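You operate a simulated robot arm through the tools that you are given. There is no shell and no other tool. Be economical: measure what you need, move in short steps, check, and stop when the job is done.

You are at the controls of a simulated robot arm. One attempt, no reset.

## Task
Put the white wire brush on the slide table.

Only the result counts: the job must be done as asked and must still hold three seconds after the hand-in. Knocking over, shifting, dropping, spilling or breaking anything else fails it.

## Robot
A 6-joint arm with a two-finger parallel gripper, fixed in place. Base frame: the origin is at the foot of the arm, x ahead of it, y to its left, z up. Units: mm, rad, N and s.
Its first joint turns from -1.152 to 1.152 rad. Payload 2.9 kg.
The tool frame sits at the grasp point between the pads (the TCP): z along the fingers, y along the line on which they close. The tips reach 30 mm beyond it. Largest opening 110 mm; finger width 20, thickness 10; the body of the gripper, 48 by 112 mm, starts 55 mm behind the TCP.
Orientation is that of the tool frame in the base frame, as a unit quaternion [w, x, y, z]. With the fingers straight down and closing along the base's y, the tool's x points along the base's -x, its y along +y and its z along -z.

## Interface
- The arm moves only by the tool arm_command. Its argument "rows" is a list of rows, each a list of 5 numbers: the shift along the tool's x, y, z in m, then the turn about the tool's z in rad, then the closure in counts, from 0 (fully open) to 255 (shut). In form: [[x, y, z, twist, hand], ...]. A call has 1 to 8 rows; each row is the pose to reach, as a shift and turn from the pose commanded when the call began, along the tool's axes at that moment. Each row takes 0.2 s and may step no farther than 50 mm and 0.15 rad from the row before; otherwise, or with a gripper value out of range, the whole call is refused. A pose out of reach is approached as far as the arm can. The call stops where the force on the tool passes 40 N (or 10 N more than at its start, if that is more) or the arm is blocked; 0.2 s more then pass. The fingers move at their own pace (about 108 mm/s each) and stop on an object; they squeeze with about 28 N. The grip force told is the motor's: it shows also when the fingers shut on nothing. Time passes only in rows, and 0.2 s behind the last, so rows that repeat a pose let the fingers close. It gives the time, the measured TCP pose, the force on the tool (base axes), the opening and the grip force at its end, in the units of the frame above (readings bear some noise).
- Cameras (640 x 400 px; columns grow to the right, rows downward): "scene" is fixed at [71.6, 425.9, 1394.8]; the picture's right is [-0.82, -0.57, 0.00], its down [-0.28, 0.40, -0.87] and it looks along [0.49, -0.72, -0.49] (base axes); focal length 321 px, centre (320, 200). "wrist" rides on the gripper at [-36, 0, -57] in the tool frame; the picture's right is [0.00, -1.00, 0.00], its down [0.97, 0.00, -0.24] and it looks along [0.24, 0.00, 0.97] (tool axes); focal length 218 px, centre (320, 200).
- grab_frame(camera): a new picture of that camera. No time passes.
- point_at(camera, pixels): for up to 12 pixels [column, row] of the newest picture of that camera ("zoom" is the newest enlarged one), the place [x, y, z] in the base frame of the surface seen there, good to about 2 mm. No time passes.
- zoom(camera, box): a new picture of the part [left, top, right, bottom] of that camera's present view, enlarged. No time passes.
- sign_off(): hands the job in; it is judged then, once.

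Go step by step. Measure first, check grasps and placings, and put right what went wrong. The budget is 60 turns and 26 pictures, counting those below and the enlarged ones. Unless the task says otherwise, let go and move clear before handing in, and close with one line.

The tools are called as name(argument=value, ...) on one line, values as JSON. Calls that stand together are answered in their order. arm_command: Moves the arm, as the interface text tells. Its arguments: {"type":"object","properties":{"rows":{"type":"array","items":{"type":"array","items":{"type":"number"}}}},"required":["rows"]} The other tools are called the same way: grab_frame (camera) takes a picture; point_at (camera, pixels) gives the place of the surface under pixels of a picture; zoom (camera, box) takes an enlarged picture of a part of a camera's view; sign_off () hands the job in.

At the start:

```text
clock: 0.0
eef_pos: [365.8, -348.7, 986.1]
ee_rot: [0.0, -0.001, 1.0, 0.0]
force: [-0.6, -0.9, -0.6]
width: 110.0
gripper_force: 0.0
```

scene: 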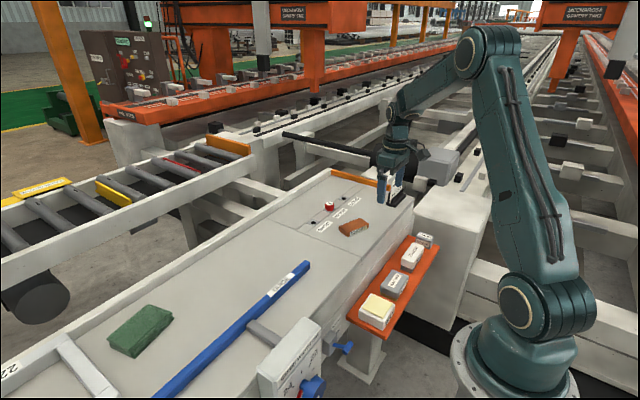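
wrist: 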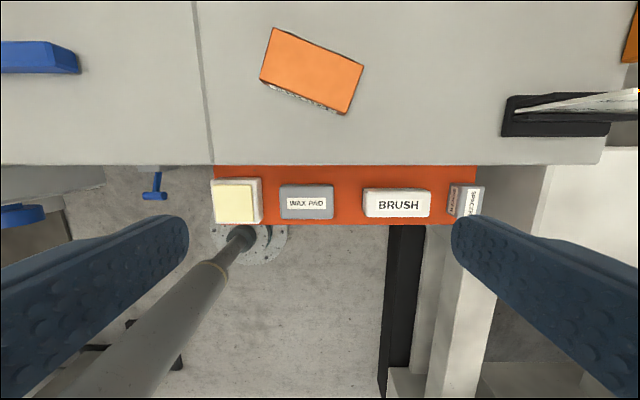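

The wrist view shows a white block labelled BRUSH at about (398,204) on an orange shelf, plus an orange-brown brush on the table. I'll zoom in to identify the objects and the "slide table".

zoom(camera="scene", box=[280, 160, 460, 340])

zoom(camera="wrist", box=[190, 10, 510, 240])

point_at(camera="wrist", pixels=[[398, 204], [364, 203], [430, 203], [398, 190], [398, 215], [345, 180], [320, 70], [420, 100], [200, 100], [470, 200], [306, 200], [236, 202]])

```text
2.22 times, centred on (370, 250) of scene
```

zoom: 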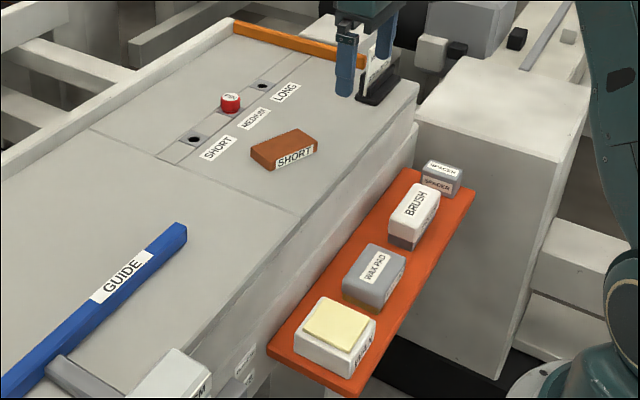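

```text
1.74 times, centred on (350, 125) of wrist
```

zoom: 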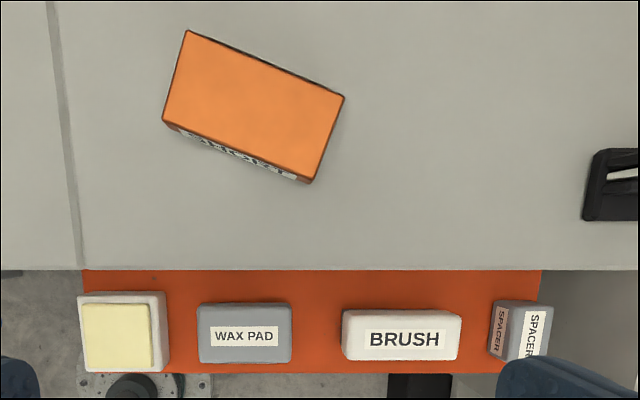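

```text
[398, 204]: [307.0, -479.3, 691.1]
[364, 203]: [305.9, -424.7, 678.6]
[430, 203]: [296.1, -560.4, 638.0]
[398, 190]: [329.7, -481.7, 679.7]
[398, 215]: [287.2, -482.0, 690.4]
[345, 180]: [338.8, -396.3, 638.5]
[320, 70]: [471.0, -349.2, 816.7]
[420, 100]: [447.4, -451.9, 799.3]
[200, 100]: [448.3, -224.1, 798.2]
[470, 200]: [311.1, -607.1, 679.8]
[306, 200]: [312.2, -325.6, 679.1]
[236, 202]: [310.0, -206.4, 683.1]
```

The brush is the white block centred near (306,-480), top z≈691, on a shelf at z≈638. The table top is at about 799. I still need to find what is labelled as the slide table.

zoom(camera="scene", box=[220, 270, 380, 400])

zoom(camera="scene", box=[0, 160, 220, 400])

zoom(camera="scene", box=[260, 110, 480, 250])

```text
3.08 times, centred on (300, 335) of scene
```

zoom: 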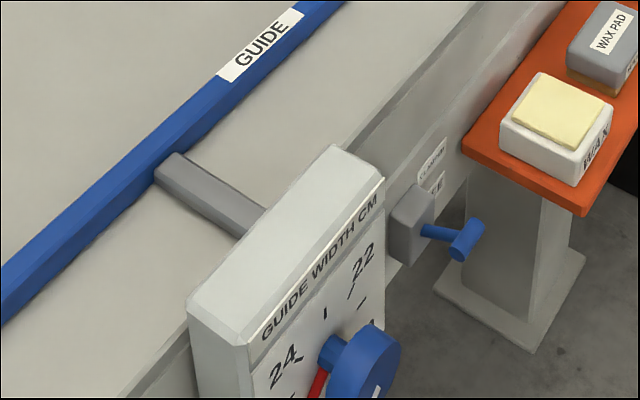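

```text
1.67 times, centred on (110, 280) of scene
```

zoom: 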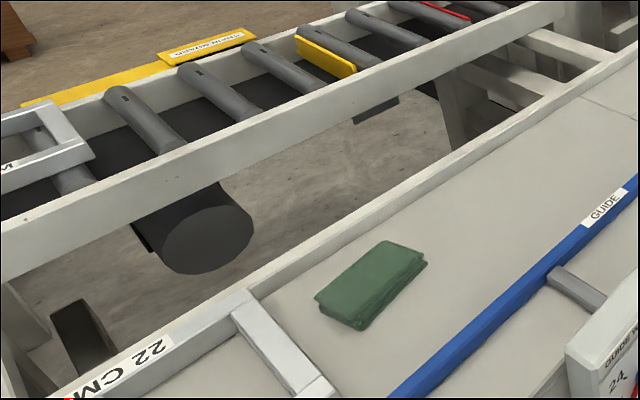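

```text
2.86 times, centred on (370, 180) of scene
```

zoom: 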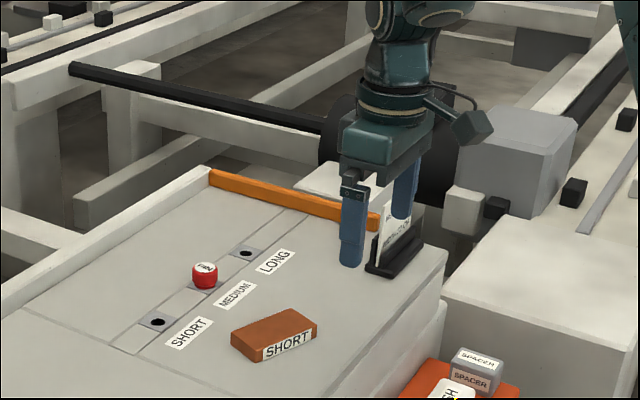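

There is a label on the table's side near (327,325) and a card in a black holder near (400,190). I'll read both.

zoom(camera="scene", box=[314, 296, 346, 330])

zoom(camera="scene", box=[376, 172, 424, 212])

point_at(camera="scene", pixels=[[290, 210], [330, 206], [352, 228], [300, 240], [330, 260], [360, 250], [270, 250], [396, 212], [240, 260], [290, 275], [343, 178], [327, 206]])

```text
11.76 times, centred on (330, 313) of scene
```

zoom: 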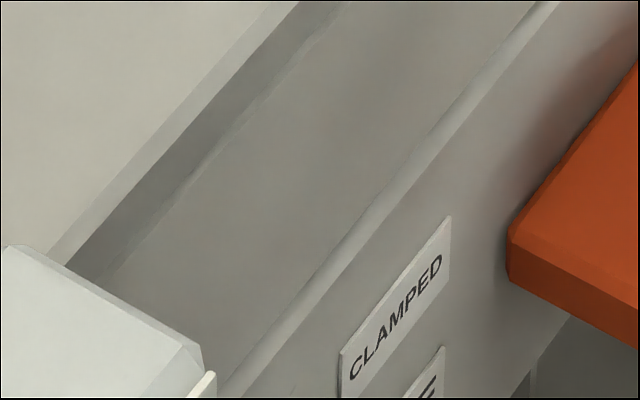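

```text
10.00 times, centred on (400, 192) of scene
```

zoom: 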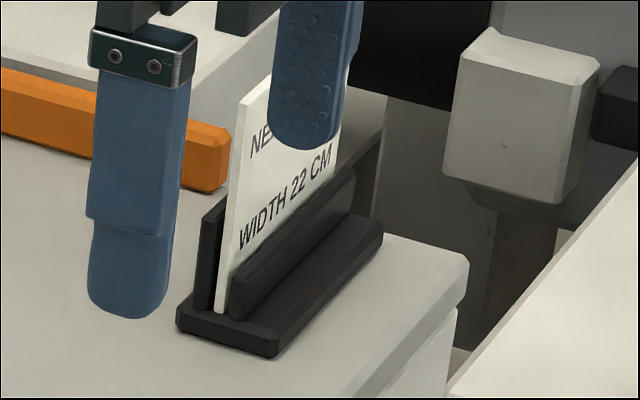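

```text
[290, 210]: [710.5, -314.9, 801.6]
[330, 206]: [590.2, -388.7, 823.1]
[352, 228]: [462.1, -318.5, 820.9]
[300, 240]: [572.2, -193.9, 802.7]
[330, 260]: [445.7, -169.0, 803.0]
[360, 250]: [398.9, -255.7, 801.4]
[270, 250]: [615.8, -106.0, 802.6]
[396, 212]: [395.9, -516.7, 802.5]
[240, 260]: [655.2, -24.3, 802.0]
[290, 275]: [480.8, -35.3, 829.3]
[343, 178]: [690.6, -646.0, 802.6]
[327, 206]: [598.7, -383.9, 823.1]
```

No "slide table" label yet; the clamp labels read CLAMPED/… on the front. I'll look closely at the seam and the front face to understand the structure.

zoom(camera="scene", box=[300, 195, 430, 340])

zoom(camera="scene", box=[250, 165, 350, 250])

```text
2.76 times, centred on (365, 268) of scene
```

zoom: 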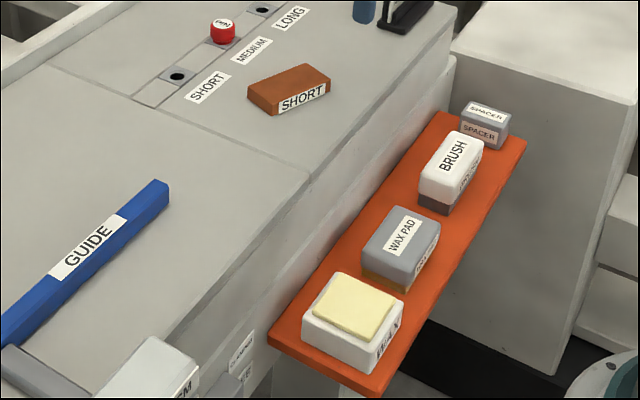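

```text
4.71 times, centred on (300, 208) of scene
```

zoom: 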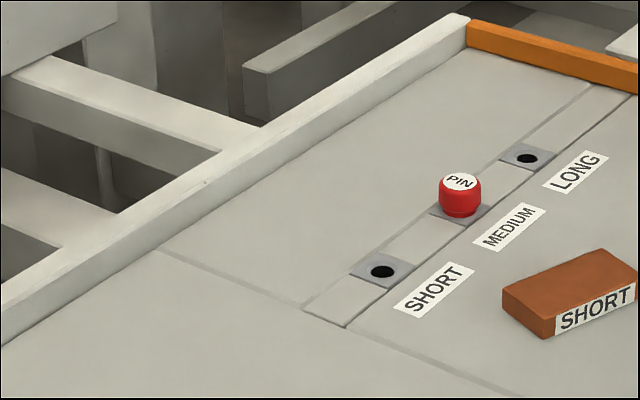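

The right section holds the PIN stops and the left one the GUIDE, and there is no naming label in view yet. I'll move over the left section at height and look down with the wrist camera for other labels.

arm_command(rows=[[0, 0.04, -0.02, 0, 0], [0, 0.085, -0.04, 0, 0], [0, 0.13, -0.06, 0, 0], [0, 0.175, -0.08, 0, 0], [0, 0.22, -0.1, 0, 0], [0, 0.265, -0.1, 0, 0], [0, 0.31, -0.1, 0, 0], [0, 0.355, -0.1, 0, 0]])

grab_frame(camera="wrist")

```text
clock: 1.8
eef_pos: [363.4, 6.0, 1086.3]
ee_rot: [0.0, 0.0, 1.0, 0.001]
force: [-0.3, -0.4, 0.7]
width: 109.7
gripper_force: 0.1
```

```text
14 pictures are left
```

wrist: 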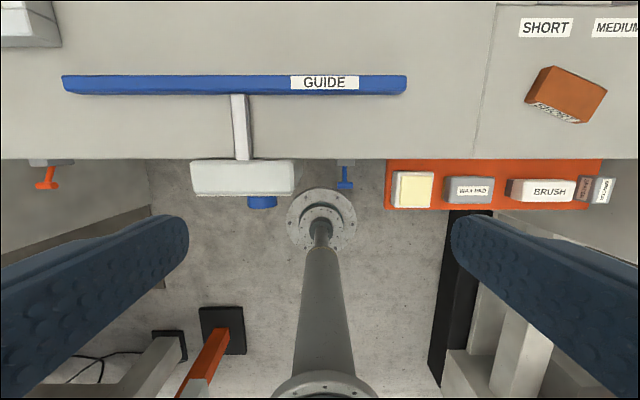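

A second, orange lever shows at (47,180), but there is still no label for a slide table. I'll check the scene with the arm in this pose and turn the wrist to look at the front face.

arm_command(rows=[[0.04, 0, 0, 0.15, 0], [0.08, 0, 0, 0.3, 0], [0.1, 0, 0, 0.45, 0], [0.1, 0, 0, 0.6, 0], [0.1, 0, 0, 0.75, 0], [0.1, 0, 0, 0.9, 0], [0.1, 0, 0, 1.05, 0], [0.1, 0, 0, 1.2, 0]])

grab_frame(camera="wrist")

```text
clock: 3.6
eef_pos: [265.1, 7.4, 1087.8]
ee_rot: [0.0, 0.565, 0.825, 0.0]
force: [1.2, 0.6, -0.3]
width: 110.2
gripper_force: 0.0
```

```text
13 pictures are left
```

wrist: 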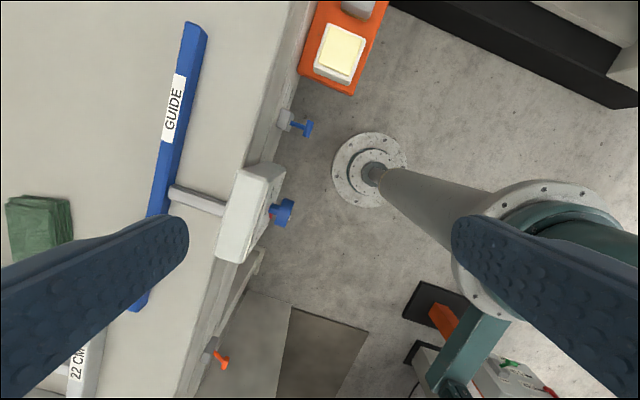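

The camera now faces left; I see the two clamps and the 22 CM gauge but no name plate. I'll keep turning so it faces the front face.

arm_command(rows=[[0, 0, 0, 0.15, 0], [0, 0, 0, 0.3, 0], [0, 0, 0, 0.45, 0], [0, 0, 0, 0.6, 0], [0, 0, 0, 0.75, 0], [0, 0, 0, 0.9, 0], [0, 0, 0, 1.05, 0], [0, 0, 0, 1.2, 0]])

grab_frame(camera="wrist")

grab_frame(camera="scene")

```text
clock: 5.4
eef_pos: [265.4, 6.4, 1086.5]
ee_rot: [0.0, 0.932, 0.361, 0.0]
force: [0.2, -0.2, -0.5]
width: 110.2
gripper_force: 0.1
```

```text
12 pictures are left
```

wrist: 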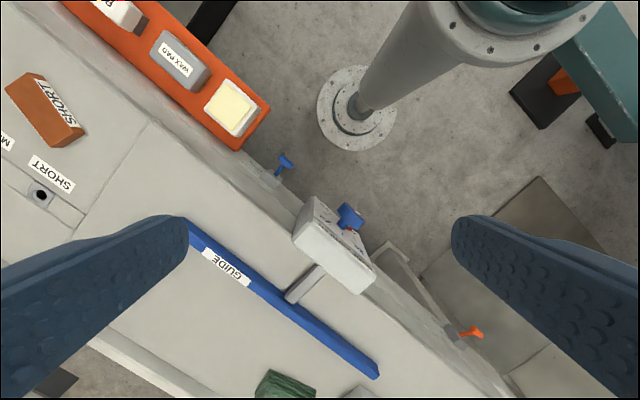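

```text
11 pictures are left
```

scene: 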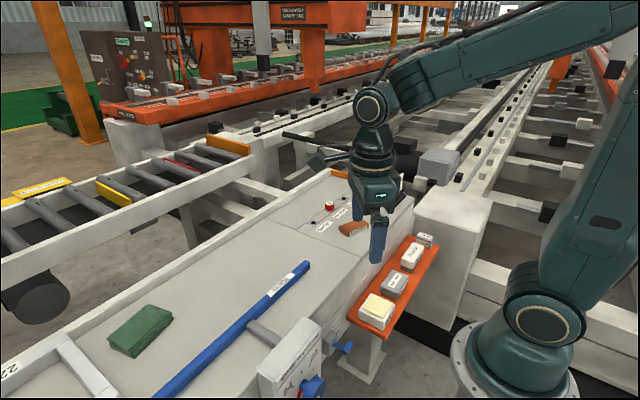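

Nothing is labelled as a slide table so far. I'll take enlarged looks at the two front levers and the seam to see which part slides.

zoom(camera="wrist", box=[380, 240, 510, 370])

zoom(camera="wrist", box=[120, 90, 310, 210])

point_at(camera="wrist", pixels=[[130, 140], [165, 150], [110, 130], [200, 180], [90, 120], [100, 180], [210, 160], [225, 168], [180, 130]])

```text
3.08 times, centred on (445, 305) of wrist
```

zoom: 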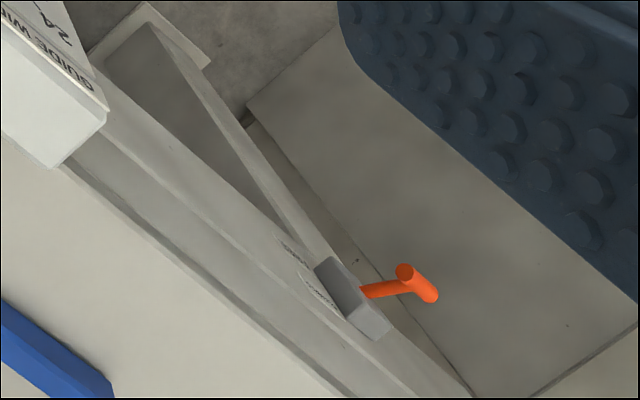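

```text
3.33 times, centred on (215, 150) of wrist
```

zoom: 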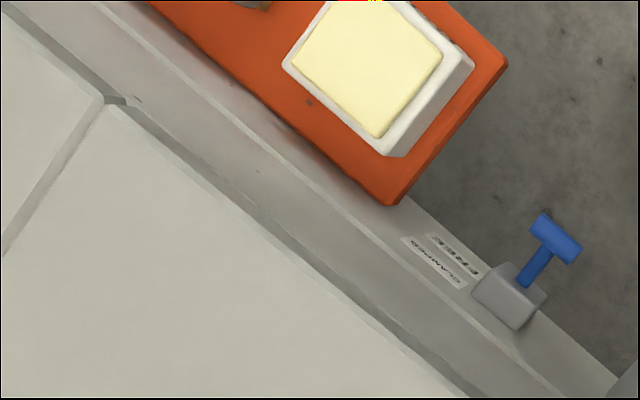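

```text
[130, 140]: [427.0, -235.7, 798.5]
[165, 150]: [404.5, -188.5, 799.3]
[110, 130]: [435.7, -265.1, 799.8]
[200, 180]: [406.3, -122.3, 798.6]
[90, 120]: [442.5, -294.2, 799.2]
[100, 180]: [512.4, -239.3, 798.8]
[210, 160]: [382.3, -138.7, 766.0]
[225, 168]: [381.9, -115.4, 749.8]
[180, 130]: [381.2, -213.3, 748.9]
```

The left slab (GUIDE) and right slab (PIN) meet at y≈-230, both with tops at about z=799. I'll travel to above the brush, turning the fingers so they close across its width, and take a closer look from there.

arm_command(rows=[[-0.029, 0.038, 0, -0.1, 0], [-0.058, 0.076, 0, -0.2, 0], [-0.087, 0.114, 0, -0.3, 0], [-0.116, 0.152, 0, -0.4, 0], [-0.145, 0.19, 0, -0.5, 0], [-0.174, 0.228, 0, -0.6, 0], [-0.203, 0.266, 0, -0.72, 0], [-0.232, 0.304, 0, -0.829, 0]])

grab_frame(camera="wrist")

```text
clock: 7.2
eef_pos: [299.3, -373.4, 1086.5]
ee_rot: [0.0, 0.706, 0.708, 0.0]
force: [0.0, -0.1, -0.3]
width: 110.1
gripper_force: 0.0
```

```text
8 pictures are left
```

wrist: 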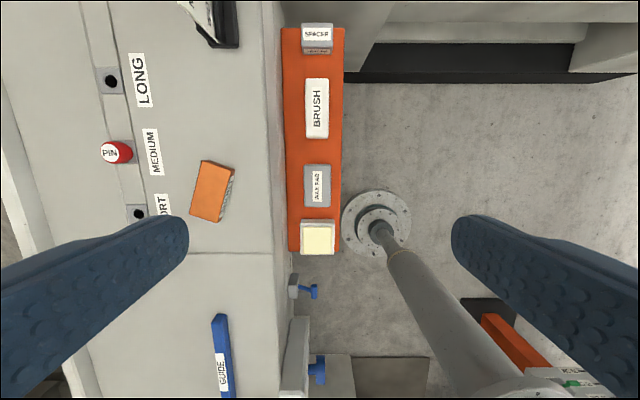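

The brush is at (317,108) with SPACER above and WAX PAD below it. I'll measure its outline, the shelf edges and the clear area of the right slab.

point_at(camera="wrist", pixels=[[307, 108], [327, 108], [317, 81], [317, 134], [296, 150], [317, 151], [270, 120], [276, 120], [283, 120], [240, 120], [220, 165], [240, 230]])

zoom(camera="wrist", box=[230, 10, 370, 150])

```text
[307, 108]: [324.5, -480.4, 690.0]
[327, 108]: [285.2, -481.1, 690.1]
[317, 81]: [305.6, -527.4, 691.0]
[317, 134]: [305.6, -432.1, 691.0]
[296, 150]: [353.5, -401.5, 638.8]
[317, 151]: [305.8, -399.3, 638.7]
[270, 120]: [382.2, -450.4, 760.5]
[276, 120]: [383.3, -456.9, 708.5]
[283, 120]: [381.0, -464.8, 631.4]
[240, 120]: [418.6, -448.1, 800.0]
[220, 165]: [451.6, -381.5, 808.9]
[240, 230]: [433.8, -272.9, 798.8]
```

```text
2.86 times, centred on (300, 80) of wrist
```

zoom: 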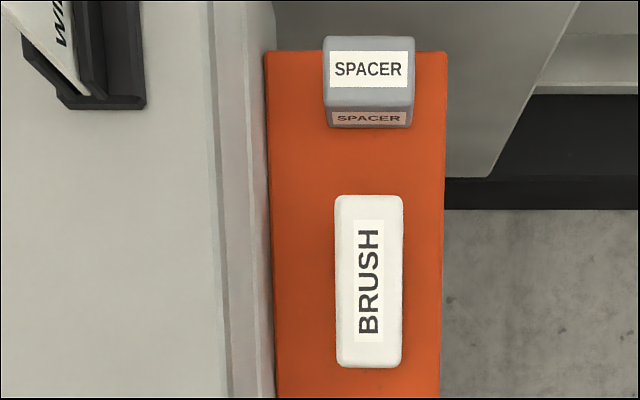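

The brush spans x 283–327, y −528…−432 and z 638–691, so I'll grip it at (305,−480) with the TCP at z≈674. I'll go above it with the fingers pre-closed to about 75 mm, so they clear the table front at x≈381.

arm_command(rows=[[-0.036, 0.002, 0, 0, 80], [-0.072, 0.004, 0, 0, 80], [-0.1066, 0.0057, 0.03, 0, 80], [-0.1066, 0.0057, 0.08, 0, 80], [-0.1066, 0.0057, 0.13, 0, 80], [-0.1066, 0.0057, 0.18, 0, 80], [-0.1066, 0.0057, 0.23, 0, 80], [-0.1066, 0.0057, 0.28, 0, 80]])

grab_frame(camera="wrist")

```text
clock: 9.0
eef_pos: [304.9, -479.9, 807.3]
ee_rot: [0.002, 0.707, 0.707, -0.001]
force: [0.2, 0.7, -0.1]
width: 75.6
gripper_force: 0.1
```

```text
6 pictures are left
```

wrist: 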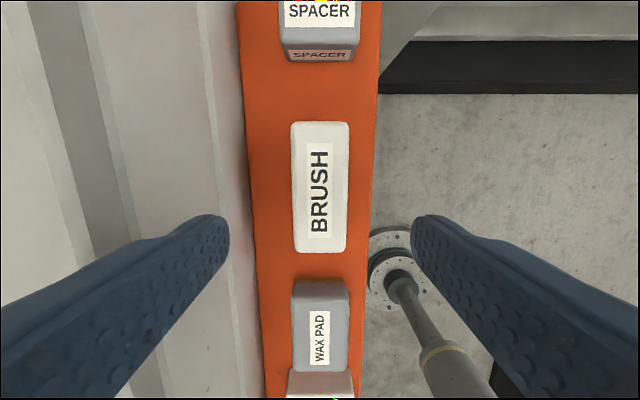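

The fingers are centred on the brush at (320,187), with clear space on either side. I'll descend to z≈674 and close.

arm_command(rows=[[0, 0, 0.045, 0, 80], [0, 0, 0.085, 0, 80], [0, 0, 0.115, 0, 80], [0, 0, 0.133, 0, 80], [0, 0, 0.133, 0, 80], [0, 0, 0.133, 0, 255], [0, 0, 0.133, 0, 255], [0, 0, 0.133, 0, 255]])

```text
clock: 10.8
eef_pos: [305.1, -479.6, 672.3]
ee_rot: [0.0, 0.707, 0.707, 0.001]
force: [0.3, -0.6, 0.2]
width: 45.6
gripper_force: 28.1
```

The grip holds at 45.6 mm with 28 N. I'll lift straight up well above the table level and look.

arm_command(rows=[[0, 0, -0.02, 0, 255], [0, 0, -0.06, 0, 255], [0, 0, -0.11, 0, 255], [0, 0, -0.16, 0, 255], [0, 0, -0.21, 0, 255], [0, 0, -0.26, 0, 255], [0, 0, -0.3, 0, 255], [0, 0, -0.3, 0, 255]])

grab_frame(camera="wrist")

```text
clock: 12.6
eef_pos: [304.3, -479.3, 976.6]
ee_rot: [0.0, 0.707, 0.707, 0.0]
force: [-0.6, 0.7, -1.5]
width: 45.6
gripper_force: 28.2
```

```text
5 pictures are left
```

wrist: 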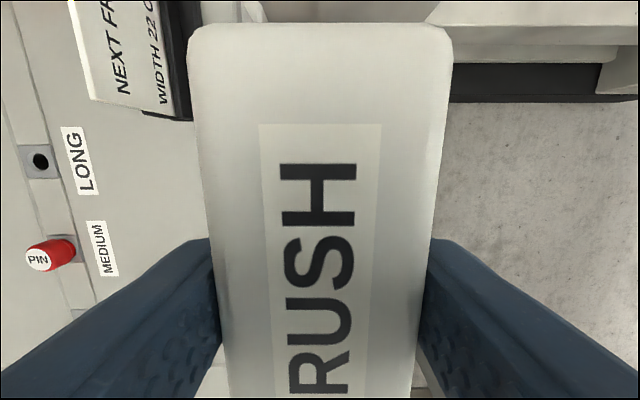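

The brush is held level. I'll measure the card and holder at (100–190, 20–120) and the free table beside them.

point_at(camera="wrist", pixels=[[150, 112], [188, 118], [95, 95], [178, 110], [108, 10], [158, 20], [145, 160], [195, 160], [185, 225], [85, 190], [120, 280], [191, 122]])

point_at(camera="scene", pixels=[[340, 228], [338, 222], [358, 219], [370, 226], [345, 236], [368, 232]])

```text
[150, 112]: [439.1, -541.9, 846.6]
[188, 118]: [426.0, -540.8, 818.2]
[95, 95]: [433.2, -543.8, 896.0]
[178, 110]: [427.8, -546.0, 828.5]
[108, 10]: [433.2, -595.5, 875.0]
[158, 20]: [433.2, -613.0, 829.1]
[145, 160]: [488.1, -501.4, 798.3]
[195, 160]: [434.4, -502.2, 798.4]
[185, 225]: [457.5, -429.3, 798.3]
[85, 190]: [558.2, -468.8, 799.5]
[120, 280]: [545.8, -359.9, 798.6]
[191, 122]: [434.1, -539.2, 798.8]
```

```text
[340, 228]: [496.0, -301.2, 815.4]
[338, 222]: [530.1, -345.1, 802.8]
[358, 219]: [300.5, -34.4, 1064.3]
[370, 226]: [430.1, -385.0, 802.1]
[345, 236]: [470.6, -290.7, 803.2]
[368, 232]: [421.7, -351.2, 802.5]
```

The card stands at y ≤ −541 and tops out at about 896; the SHORT block ends at y≈−394. I'll place the brush at (430,−462), moving over there at the present height first.

arm_command(rows=[[0.017, 0.03, 0, 0, 255], [0.017, 0.06, 0, 0, 255], [0.017, 0.095, 0, 0, 255], [0.017, 0.126, 0, 0, 255], [0.017, 0.126, 0, 0, 255], [0.017, 0.126, 0.03, 0, 255], [0.017, 0.126, 0.06, 0, 255], [0.017, 0.126, 0.06, 0, 255]])

zoom(camera="scene", box=[310, 130, 450, 270])

```text
clock: 14.4
eef_pos: [430.0, -463.6, 917.2]
ee_rot: [0.0, 0.707, 0.707, 0.0]
force: [-0.1, -0.4, -1.6]
width: 45.9
gripper_force: 28.3
```

```text
2.86 times, centred on (380, 200) of scene
```

zoom: 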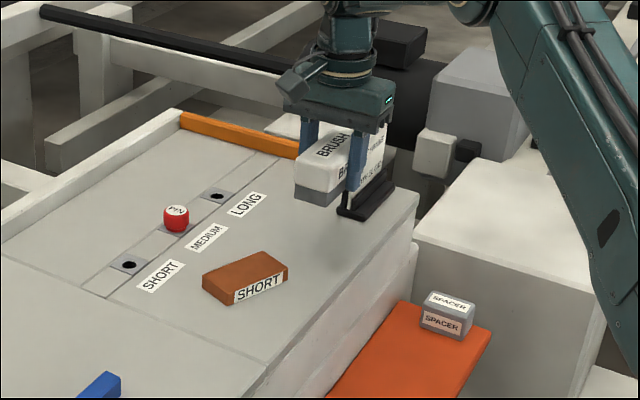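

The brush hangs clear between the block and the card, over the free area. I'll lower it to just above the surface, watching the force.

arm_command(rows=[[0, 0, 0.02, 0, 255], [0, 0, 0.04, 0, 255], [0, 0, 0.055, 0, 255], [0, 0, 0.066, 0, 255], [0, 0, 0.073, 0, 255], [0, 0, 0.077, 0, 255]])

```text
clock: 15.8
eef_pos: [430.9, -463.8, 837.1]
ee_rot: [-0.001, 0.707, 0.707, 0.0]
force: [-0.1, -0.6, -0.2]
width: 45.4
gripper_force: 28.2
```

There is no contact yet at z=837. I'll ease down in 1 mm steps until I feel the table.

arm_command(rows=[[0, 0, 0.001, 0, 255], [0, 0, 0.002, 0, 255], [0, 0, 0.003, 0, 255], [0, 0, 0.003, 0, 255]])

```text
clock: 16.8
eef_pos: [430.6, -463.6, 835.1]
ee_rot: [0.0, 0.707, 0.707, 0.0]
force: [-0.3, 0.0, -1.9]
width: 45.6
gripper_force: 28.2
```

arm_command(rows=[[0, 0, 0.0007, 0, 255], [0, 0, 0.0014, 0, 255], [0, 0, 0.0014, 0, 255]])

```text
clock: 17.6
eef_pos: [430.6, -464.2, 831.7]
ee_rot: [0.0, 0.708, 0.707, 0.0]
force: [0.7, 0.5, -0.6]
width: 45.5
gripper_force: 28.3
```

The force still shows only the load, so there is no clear contact. I'll go down a little more.

arm_command(rows=[[0, 0, 0.0007, 0, 255], [0, 0, 0.0014, 0, 255], [0, 0, 0.002, 0, 255], [0, 0, 0.002, 0, 255]])

```text
clock: 18.6
eef_pos: [431.1, -465.0, 831.5]
ee_rot: [0.001, 0.707, 0.707, 0.001]
force: [-6.7, 4.4, 20.0]
width: 45.5
gripper_force: 28.2
```

The upward 20 N shows contact with the table. I'll ease off 1.5 mm, open the fingers and rise straight up.

arm_command(rows=[[0, 0, -0.0015, 0, 255], [0, 0, -0.0015, 0, 70], [0, 0, -0.0015, 0, 70], [0, 0, -0.0015, 0, 70], [0, 0, -0.02, 0, 70], [0, 0, -0.06, 0, 70], [0, 0, -0.1, 0, 70], [0, 0, -0.15, 0, 70]])

grab_frame(camera="wrist")

zoom(camera="scene", box=[310, 130, 450, 270])

```text
clock: 20.4
eef_pos: [432.2, -463.5, 980.7]
ee_rot: [0.0, 0.707, 0.707, 0.0]
force: [-0.9, 0.2, -0.4]
width: 79.6
gripper_force: 0.2
```

```text
3 pictures are left
```

wrist: 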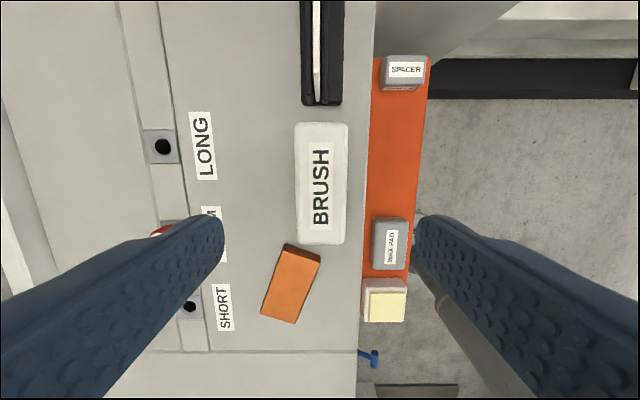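

```text
2.86 times, centred on (380, 200) of scene
```

zoom: 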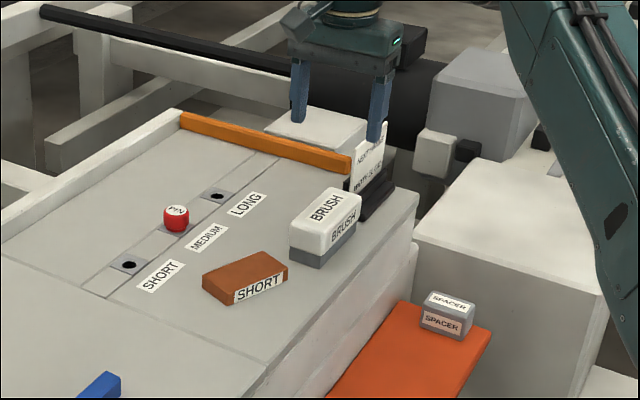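

The brush stands upright and level on the table at (320,185), and the block, card, pin and shelf items are where they were. The gripper is open and clear, so I'm handing in.

sign_off()

```text
The job is handed in.
```

I put the white wire brush upright on the right-hand part of the table, between the SHORT block and the card. I moved nothing else. No label names a "slide table", so I assumed that part belongs to it.
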